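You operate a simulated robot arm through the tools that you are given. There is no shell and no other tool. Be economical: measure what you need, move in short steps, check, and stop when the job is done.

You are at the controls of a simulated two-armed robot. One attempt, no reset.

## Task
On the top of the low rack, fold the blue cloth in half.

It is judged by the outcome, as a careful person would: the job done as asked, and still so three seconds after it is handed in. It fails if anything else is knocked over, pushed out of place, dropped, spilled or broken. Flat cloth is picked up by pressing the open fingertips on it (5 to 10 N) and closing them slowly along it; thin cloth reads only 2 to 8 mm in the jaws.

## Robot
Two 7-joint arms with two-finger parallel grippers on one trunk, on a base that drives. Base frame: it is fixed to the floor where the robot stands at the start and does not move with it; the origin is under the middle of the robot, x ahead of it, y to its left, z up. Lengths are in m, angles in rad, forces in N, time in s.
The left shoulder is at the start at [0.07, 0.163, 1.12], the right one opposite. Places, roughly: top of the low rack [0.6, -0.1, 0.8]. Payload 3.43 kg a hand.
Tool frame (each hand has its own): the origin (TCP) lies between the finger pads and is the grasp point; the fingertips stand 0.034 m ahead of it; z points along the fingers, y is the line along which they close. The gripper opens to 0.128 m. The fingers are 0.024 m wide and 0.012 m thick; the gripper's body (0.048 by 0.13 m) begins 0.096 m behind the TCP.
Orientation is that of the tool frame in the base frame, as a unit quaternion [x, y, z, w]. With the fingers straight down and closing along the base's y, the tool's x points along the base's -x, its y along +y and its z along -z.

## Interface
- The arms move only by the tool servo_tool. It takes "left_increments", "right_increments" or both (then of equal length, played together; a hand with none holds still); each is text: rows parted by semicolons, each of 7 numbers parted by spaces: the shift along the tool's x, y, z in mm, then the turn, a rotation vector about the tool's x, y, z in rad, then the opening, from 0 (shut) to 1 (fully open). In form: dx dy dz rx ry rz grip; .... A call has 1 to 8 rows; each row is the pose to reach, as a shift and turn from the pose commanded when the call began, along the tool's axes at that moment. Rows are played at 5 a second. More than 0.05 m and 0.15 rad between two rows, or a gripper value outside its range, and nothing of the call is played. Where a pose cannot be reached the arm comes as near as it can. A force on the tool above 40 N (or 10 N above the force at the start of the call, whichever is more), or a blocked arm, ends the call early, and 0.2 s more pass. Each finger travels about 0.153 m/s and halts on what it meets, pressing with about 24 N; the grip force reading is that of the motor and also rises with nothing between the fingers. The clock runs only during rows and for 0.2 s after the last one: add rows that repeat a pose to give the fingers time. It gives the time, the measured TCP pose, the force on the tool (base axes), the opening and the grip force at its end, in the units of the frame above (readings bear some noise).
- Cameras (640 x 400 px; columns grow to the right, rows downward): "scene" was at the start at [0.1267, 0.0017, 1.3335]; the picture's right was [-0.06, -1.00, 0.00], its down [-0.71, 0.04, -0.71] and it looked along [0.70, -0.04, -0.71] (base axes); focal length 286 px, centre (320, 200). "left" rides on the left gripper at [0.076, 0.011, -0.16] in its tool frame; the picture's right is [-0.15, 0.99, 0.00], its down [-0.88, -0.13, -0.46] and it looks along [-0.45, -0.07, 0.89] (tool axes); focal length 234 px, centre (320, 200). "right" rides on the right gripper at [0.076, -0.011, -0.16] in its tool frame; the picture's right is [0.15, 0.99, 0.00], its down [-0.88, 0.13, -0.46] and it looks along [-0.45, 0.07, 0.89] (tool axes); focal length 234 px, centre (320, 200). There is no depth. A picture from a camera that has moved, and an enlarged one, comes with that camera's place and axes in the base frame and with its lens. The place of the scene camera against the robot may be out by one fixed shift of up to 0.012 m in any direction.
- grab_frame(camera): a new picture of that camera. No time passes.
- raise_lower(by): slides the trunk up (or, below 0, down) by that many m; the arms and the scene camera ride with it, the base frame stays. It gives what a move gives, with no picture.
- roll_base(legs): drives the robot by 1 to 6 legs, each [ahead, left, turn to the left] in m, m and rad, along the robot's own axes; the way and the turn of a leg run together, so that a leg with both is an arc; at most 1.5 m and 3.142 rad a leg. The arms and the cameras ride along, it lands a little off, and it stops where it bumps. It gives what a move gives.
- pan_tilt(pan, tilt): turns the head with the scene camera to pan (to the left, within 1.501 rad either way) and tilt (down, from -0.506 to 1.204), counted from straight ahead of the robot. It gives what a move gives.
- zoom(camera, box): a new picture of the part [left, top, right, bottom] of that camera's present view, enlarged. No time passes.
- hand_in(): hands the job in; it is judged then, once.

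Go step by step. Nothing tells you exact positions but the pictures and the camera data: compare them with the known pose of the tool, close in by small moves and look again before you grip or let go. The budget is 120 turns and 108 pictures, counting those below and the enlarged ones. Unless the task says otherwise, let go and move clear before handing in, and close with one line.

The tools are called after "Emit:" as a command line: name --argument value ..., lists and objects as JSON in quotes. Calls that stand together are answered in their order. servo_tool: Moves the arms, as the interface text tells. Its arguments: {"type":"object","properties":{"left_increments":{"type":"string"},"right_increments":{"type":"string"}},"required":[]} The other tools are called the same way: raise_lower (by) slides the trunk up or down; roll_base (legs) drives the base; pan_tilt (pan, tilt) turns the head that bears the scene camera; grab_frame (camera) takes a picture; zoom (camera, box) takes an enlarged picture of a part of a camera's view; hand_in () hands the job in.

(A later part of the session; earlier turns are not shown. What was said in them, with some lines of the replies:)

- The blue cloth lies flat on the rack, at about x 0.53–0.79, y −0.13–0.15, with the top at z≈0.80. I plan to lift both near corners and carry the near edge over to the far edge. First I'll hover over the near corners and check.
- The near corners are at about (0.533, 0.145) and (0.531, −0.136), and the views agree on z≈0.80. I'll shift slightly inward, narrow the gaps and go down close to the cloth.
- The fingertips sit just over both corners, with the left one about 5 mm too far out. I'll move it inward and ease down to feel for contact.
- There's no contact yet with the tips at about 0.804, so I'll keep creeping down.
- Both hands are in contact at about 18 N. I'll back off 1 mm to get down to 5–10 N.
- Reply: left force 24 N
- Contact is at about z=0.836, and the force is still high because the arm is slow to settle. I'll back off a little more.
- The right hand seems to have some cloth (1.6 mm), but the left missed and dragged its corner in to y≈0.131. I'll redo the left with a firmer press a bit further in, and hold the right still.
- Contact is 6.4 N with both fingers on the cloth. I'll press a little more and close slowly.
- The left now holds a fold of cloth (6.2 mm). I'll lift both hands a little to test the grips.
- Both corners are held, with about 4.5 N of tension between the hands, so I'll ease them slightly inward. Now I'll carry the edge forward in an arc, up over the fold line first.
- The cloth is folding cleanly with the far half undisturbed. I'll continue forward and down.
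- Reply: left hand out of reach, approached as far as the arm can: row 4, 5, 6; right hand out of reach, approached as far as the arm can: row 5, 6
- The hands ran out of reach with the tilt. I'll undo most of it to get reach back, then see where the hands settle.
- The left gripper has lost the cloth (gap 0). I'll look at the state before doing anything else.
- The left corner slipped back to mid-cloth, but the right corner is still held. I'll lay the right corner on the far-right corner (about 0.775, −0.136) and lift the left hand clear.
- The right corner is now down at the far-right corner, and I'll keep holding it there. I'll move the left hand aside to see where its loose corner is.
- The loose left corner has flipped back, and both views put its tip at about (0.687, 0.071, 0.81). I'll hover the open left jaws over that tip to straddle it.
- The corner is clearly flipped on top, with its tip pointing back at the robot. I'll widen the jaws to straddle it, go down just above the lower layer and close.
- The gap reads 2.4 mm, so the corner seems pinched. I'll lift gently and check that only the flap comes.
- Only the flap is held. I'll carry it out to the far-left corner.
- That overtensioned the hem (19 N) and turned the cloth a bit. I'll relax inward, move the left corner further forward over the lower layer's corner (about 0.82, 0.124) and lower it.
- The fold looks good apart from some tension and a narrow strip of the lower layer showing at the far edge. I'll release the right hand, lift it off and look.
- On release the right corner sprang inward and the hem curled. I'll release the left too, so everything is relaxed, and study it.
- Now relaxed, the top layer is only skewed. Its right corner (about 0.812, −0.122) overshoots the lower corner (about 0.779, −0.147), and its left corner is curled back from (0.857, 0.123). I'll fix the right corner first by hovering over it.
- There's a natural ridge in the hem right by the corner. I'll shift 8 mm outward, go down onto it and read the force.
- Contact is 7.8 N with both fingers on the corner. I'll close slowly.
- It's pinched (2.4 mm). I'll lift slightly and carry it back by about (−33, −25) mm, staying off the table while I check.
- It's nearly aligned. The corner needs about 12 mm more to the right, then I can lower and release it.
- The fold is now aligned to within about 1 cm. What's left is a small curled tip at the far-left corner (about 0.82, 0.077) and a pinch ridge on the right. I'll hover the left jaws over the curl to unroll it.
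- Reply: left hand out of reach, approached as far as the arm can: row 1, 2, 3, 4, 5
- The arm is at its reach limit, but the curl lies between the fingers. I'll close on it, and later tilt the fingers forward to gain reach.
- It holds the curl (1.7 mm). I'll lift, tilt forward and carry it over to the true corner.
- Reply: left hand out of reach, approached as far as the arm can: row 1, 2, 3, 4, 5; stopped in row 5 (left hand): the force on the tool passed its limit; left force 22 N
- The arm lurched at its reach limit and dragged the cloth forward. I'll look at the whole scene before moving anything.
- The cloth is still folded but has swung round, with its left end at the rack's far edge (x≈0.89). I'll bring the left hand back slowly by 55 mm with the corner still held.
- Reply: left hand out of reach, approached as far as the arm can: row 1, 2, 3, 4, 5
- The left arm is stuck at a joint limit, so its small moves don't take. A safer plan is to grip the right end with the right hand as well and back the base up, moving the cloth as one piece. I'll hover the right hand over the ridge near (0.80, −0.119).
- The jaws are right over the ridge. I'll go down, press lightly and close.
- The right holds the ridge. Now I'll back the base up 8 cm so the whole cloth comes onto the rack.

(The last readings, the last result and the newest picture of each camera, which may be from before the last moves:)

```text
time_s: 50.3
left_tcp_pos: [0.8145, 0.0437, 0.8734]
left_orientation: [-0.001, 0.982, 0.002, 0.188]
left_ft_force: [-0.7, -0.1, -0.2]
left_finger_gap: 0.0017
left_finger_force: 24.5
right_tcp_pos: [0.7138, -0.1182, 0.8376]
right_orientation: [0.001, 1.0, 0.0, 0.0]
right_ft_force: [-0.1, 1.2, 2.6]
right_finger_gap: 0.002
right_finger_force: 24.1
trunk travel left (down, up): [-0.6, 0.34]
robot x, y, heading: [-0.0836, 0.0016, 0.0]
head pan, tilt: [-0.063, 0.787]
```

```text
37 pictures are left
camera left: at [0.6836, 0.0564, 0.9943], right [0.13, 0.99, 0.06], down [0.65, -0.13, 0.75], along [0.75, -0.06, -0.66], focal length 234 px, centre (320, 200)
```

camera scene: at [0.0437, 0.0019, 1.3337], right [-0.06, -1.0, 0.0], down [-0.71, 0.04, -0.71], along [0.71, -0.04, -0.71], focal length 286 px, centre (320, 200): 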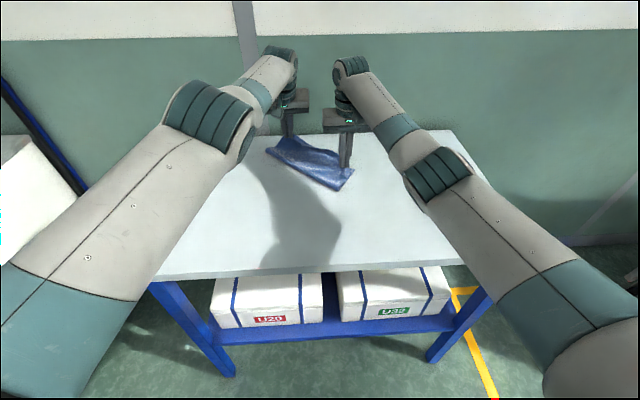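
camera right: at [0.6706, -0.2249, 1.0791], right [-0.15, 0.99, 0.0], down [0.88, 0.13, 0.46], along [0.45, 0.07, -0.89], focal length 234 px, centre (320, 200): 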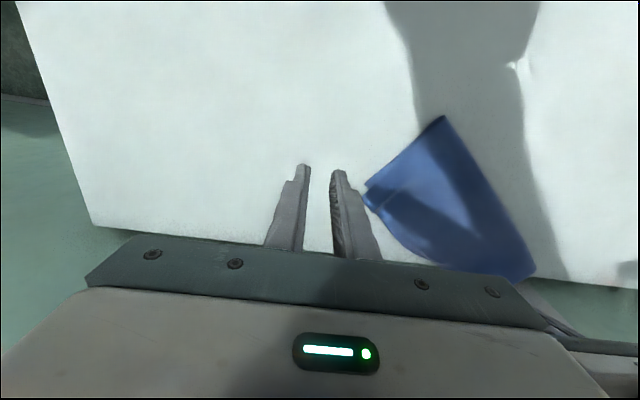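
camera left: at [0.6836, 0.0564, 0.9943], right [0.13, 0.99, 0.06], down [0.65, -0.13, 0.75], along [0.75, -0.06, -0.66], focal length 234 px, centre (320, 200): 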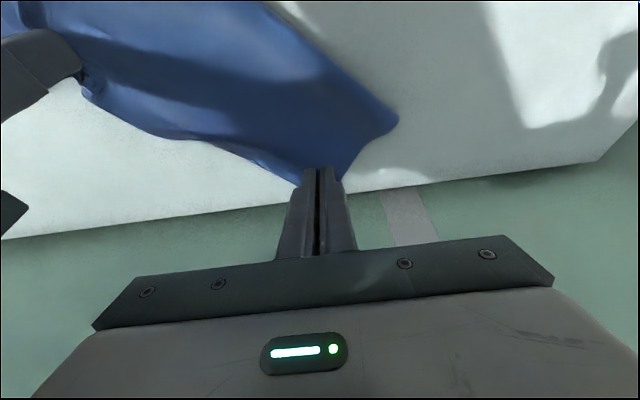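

The whole cloth is back on the rack. I'll release the right and lift it high, then lower the left corner with the trunk, since that arm is stuck at its limit.

Emit:
servo_tool --right_increments "0 0 0 0 0 0 0.06;0 0 0 0 0 0 0.14;0 0 -15 0 0 0 0.16;0 0 -45 0 0 0 0.16;0 -40 -75 0 0 0 0.16;0 -80 -90 0 0 0 0.16;0 -80 -90 0 0 0 0.16"

Emit:
raise_lower --by -0.028

Emit:
zoom --camera "scene" --box '[240, 110, 400, 210]'

Emit:
grab_frame --camera "right"

```text
time_s: 51.9
left_tcp_pos: [0.8163, 0.0457, 0.871]
left_orientation: [-0.002, 0.982, 0.001, 0.187]
left_ft_force: [-0.1, -0.6, -0.3]
left_finger_gap: 0.0018
left_finger_force: 23.8
right_tcp_pos: [0.7155, -0.1985, 0.9225]
right_orientation: [0.0, 1.0, -0.001, -0.001]
right_ft_force: [0.0, -0.3, 0.3]
right_finger_gap: 0.0205
right_finger_force: 0.1
trunk travel left (down, up): [-0.6, 0.34]
robot x, y, heading: [-0.0816, -0.0022, -0.001]
head pan, tilt: [-0.063, 0.787]
```

```text
time_s: 52.6
left_tcp_pos: [0.8156, 0.0438, 0.8452]
left_orientation: [-0.001, 0.982, 0.001, 0.186]
left_ft_force: [-0.4, 0.4, 0.8]
left_finger_gap: 0.0017
left_finger_force: 23.5
right_tcp_pos: [0.7149, -0.1992, 0.8947]
right_orientation: [0.0, 1.0, 0.0, -0.001]
right_ft_force: [-0.1, -0.6, 0.1]
right_finger_gap: 0.0202
right_finger_force: 0.1
trunk travel left (down, up): [-0.572, 0.368]
robot x, y, heading: [-0.0854, -0.001, 0.004]
head pan, tilt: [-0.063, 0.787]
```

```text
4.00 times, centred on (320, 160) of scene
camera zoom: at [0.0449, 0.0017, 1.3056], right [-0.06, -1.0, 0.0], down [-0.71, 0.04, -0.71], along [0.71, -0.04, -0.71], focal length 1142 px, centre (320, 360)
```

zoom: 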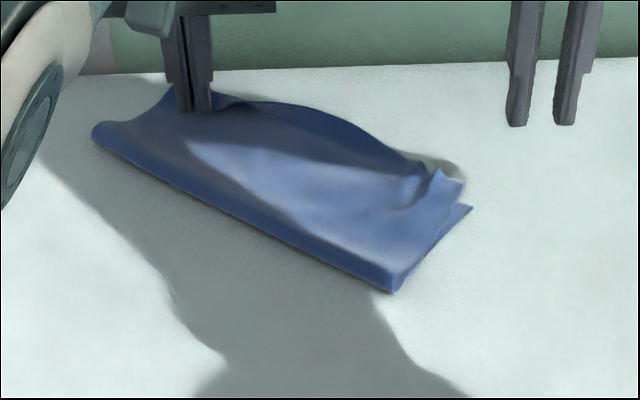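

```text
35 pictures are left
camera right: at [0.6392, -0.2097, 1.0543], right [-0.15, 0.99, 0.0], down [0.88, 0.13, 0.46], along [0.45, 0.07, -0.89], focal length 234 px, centre (320, 200)
```

right: 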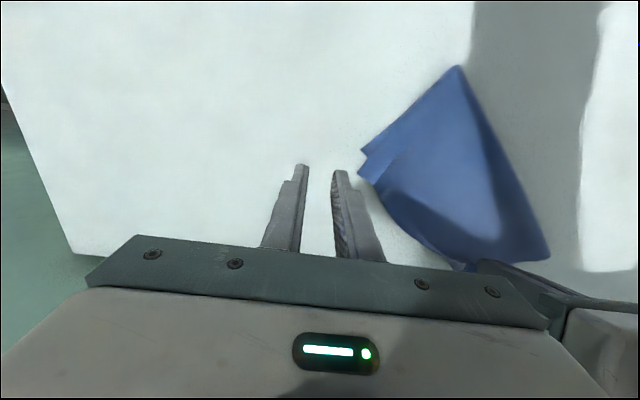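

The left corner is nearly at the surface. I'll open the left jaws slightly and raise the trunk to pull straight off.

Emit:
raise_lower --by -0.004

Emit:
servo_tool --left_increments "0 0 0 0 0 0 0.05;0 0 0 0 0 0 0.1;0 0 0 0 0 0 0.14;0 0 0 0 0 0 0.14"

Emit:
raise_lower --by 0.132

Emit:
zoom --camera "scene" --box '[240, 130, 400, 230]'

Emit:
grab_frame --camera "left"

```text
time_s: 53.2
left_tcp_pos: [0.8168, 0.0439, 0.8405]
left_orientation: [-0.001, 0.982, 0.001, 0.187]
left_ft_force: [0.3, -0.3, 0.5]
left_finger_gap: 0.0016
left_finger_force: 24.4
right_tcp_pos: [0.7154, -0.1985, 0.8893]
right_orientation: [0.0, 1.0, 0.0, -0.001]
right_ft_force: [-0.1, 0.9, 0.8]
right_finger_gap: 0.0203
right_finger_force: 0.1
trunk travel left (down, up): [-0.568, 0.372]
robot x, y, heading: [-0.0806, 0.001, -0.004]
head pan, tilt: [-0.063, 0.787]
```

```text
time_s: 54.2
left_tcp_pos: [0.8153, 0.0437, 0.839]
left_orientation: [-0.001, 0.982, 0.001, 0.186]
left_ft_force: [1.4, 0.5, -0.1]
left_finger_gap: 0.0178
left_finger_force: 0.1
right_tcp_pos: [0.7168, -0.1982, 0.8903]
right_orientation: [0.0, 1.0, 0.0, -0.001]
right_ft_force: [0.5, -0.5, 0.6]
right_finger_gap: 0.0205
right_finger_force: 0.0
trunk travel left (down, up): [-0.568, 0.372]
robot x, y, heading: [-0.0822, -0.0031, -0.001]
head pan, tilt: [-0.063, 0.787]
```

```text
time_s: 55.8
left_tcp_pos: [0.8158, 0.0434, 0.9705]
left_orientation: [-0.002, 0.982, 0.002, 0.187]
left_ft_force: [-0.5, -0.8, -0.5]
left_finger_gap: 0.0179
left_finger_force: 0.2
right_tcp_pos: [0.7142, -0.1991, 1.0223]
right_orientation: [-0.001, 1.0, 0.0, -0.001]
right_ft_force: [-0.1, 1.1, -0.3]
right_finger_gap: 0.0206
right_finger_force: 0.1
trunk travel left (down, up): [-0.7, 0.24]
robot x, y, heading: [-0.0817, 0.0002, -0.001]
head pan, tilt: [-0.063, 0.787]
```

```text
4.00 times, centred on (320, 180) of scene
camera zoom: at [0.0461, 0.0017, 1.4334], right [-0.06, -1.0, 0.0], down [-0.71, 0.04, -0.71], along [0.7, -0.04, -0.71], focal length 1142 px, centre (320, 280)
```

zoom: 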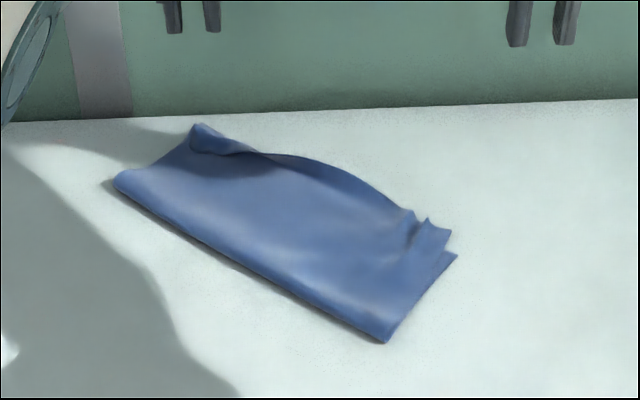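

```text
33 pictures are left
camera left: at [0.6853, 0.0563, 1.0926], right [0.13, 0.99, 0.06], down [0.65, -0.13, 0.75], along [0.75, -0.06, -0.66], focal length 234 px, centre (320, 200)
```

left: 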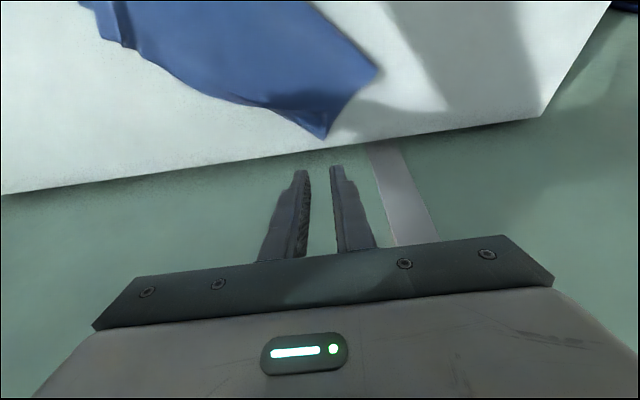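

The cloth is now a clean, full fold on the rack. I'll zoom in to judge the two far corners.

Emit:
zoom --camera "scene" --box '[264, 155, 344, 205]'

Emit:
zoom --camera "right" --box '[320, 40, 640, 240]'

Emit:
zoom --camera "left" --box '[240, 40, 400, 140]'

```text
8.00 times, centred on (304, 180) of scene
camera zoom: at [0.0461, 0.0017, 1.4334], right [-0.06, -1.0, 0.0], down [-0.71, 0.04, -0.71], along [0.7, -0.04, -0.71], focal length 2285 px, centre (448, 360)
```

zoom: 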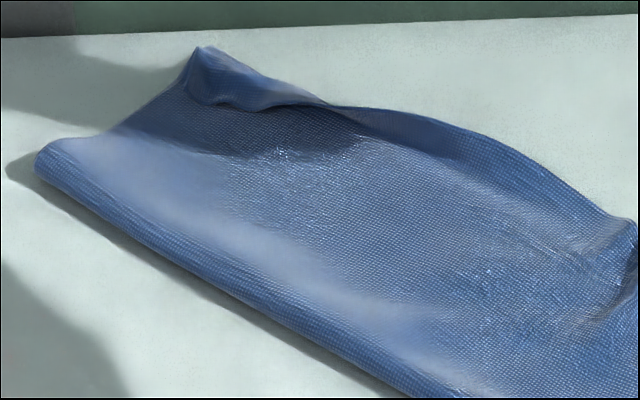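

```text
2.00 times, centred on (480, 140) of right
camera zoom: at [0.6401, -0.2096, 1.1815], right [-0.15, 0.99, 0.0], down [0.88, 0.13, 0.45], along [0.45, 0.07, -0.89], focal length 468 px, centre (0, 320)
```

zoom: 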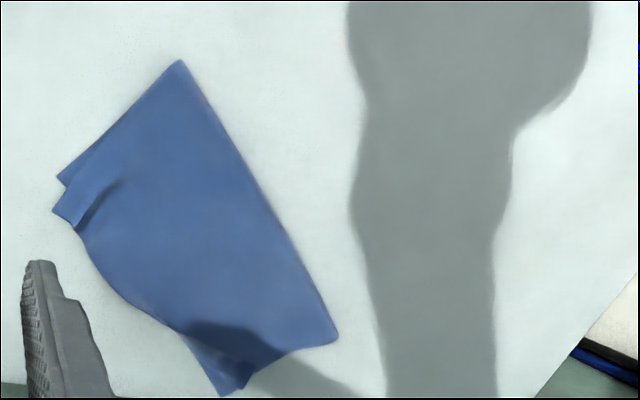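

```text
4.00 times, centred on (320, 90) of left
camera zoom: at [0.6853, 0.0563, 1.0926], right [0.13, 0.99, 0.06], down [0.65, -0.13, 0.75], along [0.75, -0.06, -0.66], focal length 937 px, centre (320, 640)
```

zoom: 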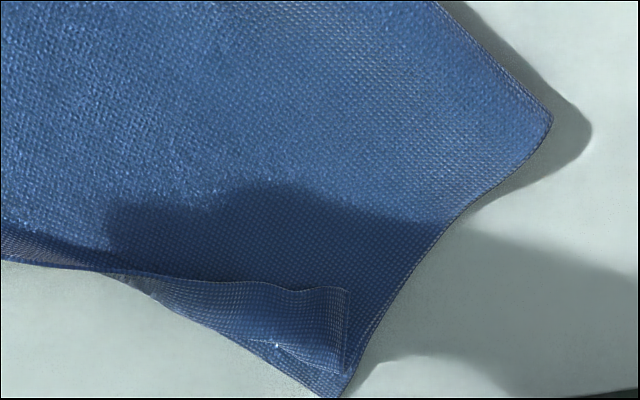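

The only flaw is a ~20 mm curled hem at the left corner. The cloth can be within easy reach now, so I'll make one careful correction. First I'll free the left arm up high, back to vertical.

Emit:
servo_tool --left_increments "22 16 -8 0 0.08 0 0.2;44 32 -17 0 0.16 0 0.2;66 48 -25 0 0.24 0 0.2;88 64 -34 0 0.32 0 0.2;107 77 -42 0 0.37 0 0.2;107 77 -42 0 0.37 0 0.2"

```text
time_s: 57.2
left_tcp_pos: [0.7464, 0.1179, 0.9704]
left_orientation: [-0.002, 1.0, 0.001, 0.001]
left_ft_force: [0.4, 0.4, -0.2]
left_finger_gap: 0.0258
left_finger_force: 0.0
left hand out of reach, approached as far as the arm can: row 1, 2, 3, 4, 5, 6
right_tcp_pos: [0.7147, -0.199, 1.0224]
right_orientation: [0.0, 1.0, 0.0, 0.0]
right_ft_force: [0.3, 0.1, 0.3]
right_finger_gap: 0.0205
right_finger_force: 0.0
trunk travel left (down, up): [-0.7, 0.24]
robot x, y, heading: [-0.0807, 0.0004, -0.0]
head pan, tilt: [-0.063, 0.787]
```

Emit:
servo_tool --left_increments "20 5 0 0 0 0 0.2;40 10 0 0 0 0 0.2;60 15 0 0 0 0 0.2;80 20 0 0 0 0 0.2;80 20 0 0 0 0 0.2"

```text
time_s: 58.4
left_tcp_pos: [0.7456, 0.1182, 0.9719]
left_orientation: [-0.002, 1.0, 0.002, 0.001]
left_ft_force: [0.7, 1.2, 0.1]
left_finger_gap: 0.0256
left_finger_force: 0.2
left hand out of reach, approached as far as the arm can: row 1, 2, 3, 4, 5
right_tcp_pos: [0.7159, -0.1984, 1.0222]
right_orientation: [0.0, 1.0, -0.001, -0.001]
right_ft_force: [-0.1, -0.4, -0.4]
right_finger_gap: 0.0205
right_finger_force: 0.2
trunk travel left (down, up): [-0.7, 0.24]
robot x, y, heading: [-0.0793, 0.0026, -0.003]
head pan, tilt: [-0.063, 0.787]
```

The left arm is still caught in an awkward configuration. I'll try moving it outward and up, well clear of everything.

Emit:
servo_tool --left_increments "0 25 -15 0 0 0 0.2;0 50 -30 0 0 0 0.2;0 75 -45 0 0 0 0.2;5 100 -60 0 0 0 0.2;15 120 -75 0 0 0 0.2;30 130 -85 0 0 0 0.2;30 130 -85 0 0 0 0.2"

Emit:
grab_frame --camera "scene"

```text
time_s: 60.0
left_tcp_pos: [0.7516, 0.2466, 1.0664]
left_orientation: [-0.002, 1.0, 0.0, 0.001]
left_ft_force: [0.1, 0.4, 0.5]
left_finger_gap: 0.0252
left_finger_force: 0.1
left hand out of reach, approached as far as the arm can: row 1, 2, 3, 4, 5, 6, 7
right_tcp_pos: [0.7146, -0.1977, 1.0219]
right_orientation: [-0.001, 1.0, 0.0, -0.001]
right_ft_force: [-0.7, 0.1, 0.3]
right_finger_gap: 0.0204
right_finger_force: 0.0
trunk travel left (down, up): [-0.7, 0.24]
robot x, y, heading: [-0.0797, 0.0008, 0.001]
head pan, tilt: [-0.063, 0.787]
```

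```text
29 pictures are left
camera scene: at [0.0459, 0.0017, 1.4334], right [-0.06, -1.0, 0.0], down [-0.71, 0.04, -0.71], along [0.7, -0.04, -0.71], focal length 286 px, centre (320, 200)
```

scene: 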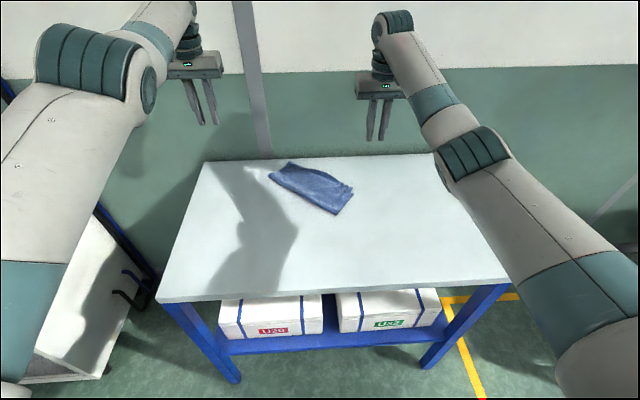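

The left arm stays extended but is clear of everything, so I'll use the right hand for the last correction. I'll drive forward and left with both hands high, so the curled corner (about 0.83, 0.058) is in the right hand's reach.

Emit:
roll_base --legs '[[0.08, 0.12, 0]]'

Emit:
grab_frame --camera "right"

Emit:
zoom --camera "scene" --box '[280, 130, 440, 230]'

```text
time_s: 61.3
left_tcp_pos: [0.8274, 0.3668, 1.0679]
left_orientation: [-0.002, 1.0, 0.002, 0.002]
left_ft_force: [0.4, -1.4, -0.7]
left_finger_gap: 0.0257
left_finger_force: 0.1
right_tcp_pos: [0.7931, -0.0788, 1.0225]
right_orientation: [0.0, 1.0, 0.0, -0.001]
right_ft_force: [-0.5, -0.3, 0.9]
right_finger_gap: 0.0205
right_finger_force: 0.0
trunk travel left (down, up): [-0.7, 0.24]
robot x, y, heading: [-0.0025, 0.1235, 0.005]
head pan, tilt: [-0.063, 0.787]
```

```text
28 pictures are left
camera right: at [0.7171, -0.0899, 1.1821], right [-0.15, 0.99, 0.0], down [0.88, 0.13, 0.46], along [0.45, 0.07, -0.89], focal length 234 px, centre (320, 200)
```

right: 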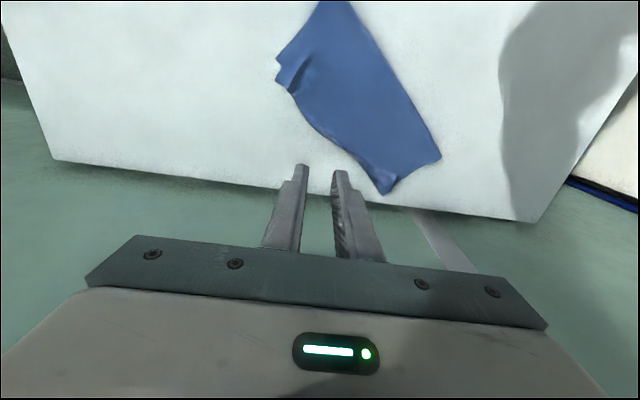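

```text
4.00 times, centred on (360, 180) of scene
camera zoom: at [0.1228, 0.1214, 1.4336], right [-0.06, -1.0, 0.0], down [-0.71, 0.04, -0.71], along [0.71, -0.04, -0.71], focal length 1142 px, centre (160, 280)
```

zoom: 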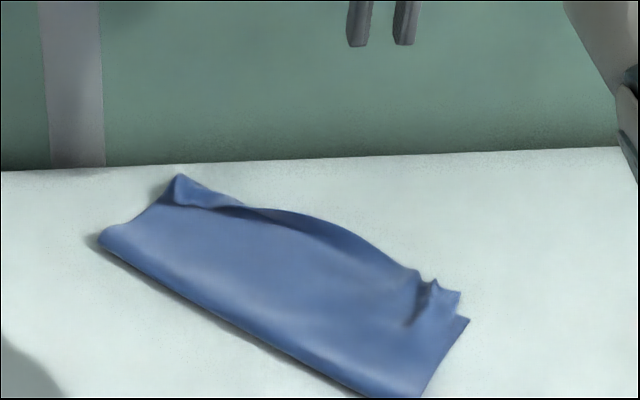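

The lower-left corner is actually at x≈0.88, so I'd need to be about 5 cm closer. I'll look down to see whether there's room between the base and the rack.

Emit:
pan_tilt --pan 0 --tilt 1.204

Emit:
grab_frame --camera "scene"

```text
time_s: 62.2
left_tcp_pos: [0.8284, 0.3664, 1.0691]
left_orientation: [-0.002, 1.0, 0.001, 0.002]
left_ft_force: [0.2, 0.6, 0.4]
left_finger_gap: 0.0257
left_finger_force: 0.1
right_tcp_pos: [0.7933, -0.0784, 1.0231]
right_orientation: [-0.001, 1.0, -0.001, -0.001]
right_ft_force: [1.2, -0.5, -0.4]
right_finger_gap: 0.0203
right_finger_force: 0.1
trunk travel left (down, up): [-0.7, 0.24]
robot x, y, heading: [-0.0005, 0.1214, 0.001]
head pan, tilt: [0.0, 1.201]
```

```text
26 pictures are left
camera scene: at [0.0983, 0.1271, 1.4048], right [0.0, -1.0, 0.0], down [-0.93, 0.0, -0.36], along [0.36, 0.0, -0.93], focal length 286 px, centre (320, 200)
```

scene: 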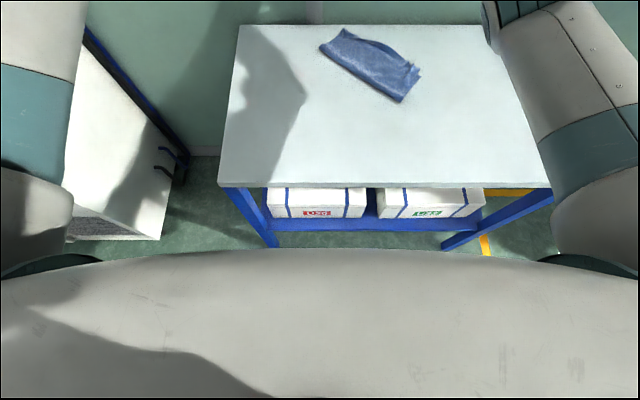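

The cloth lies folded in half on the rack, with its edges and corners matching to within about 1.5–2.5 cm. Both hands are clear and nothing else has been touched. Driving closer could bump the rack for only a small gain, so I'm handing in.

Emit:
hand_in

```text
The job is handed in.
```

The blue cloth is folded in half on top of the low rack, but not perfectly. The far-left corner still has about 2 cm of curled hem, the far corners are 1.5–2.5 cm out of line, and the whole cloth sits at an angle near the rack's far edge.
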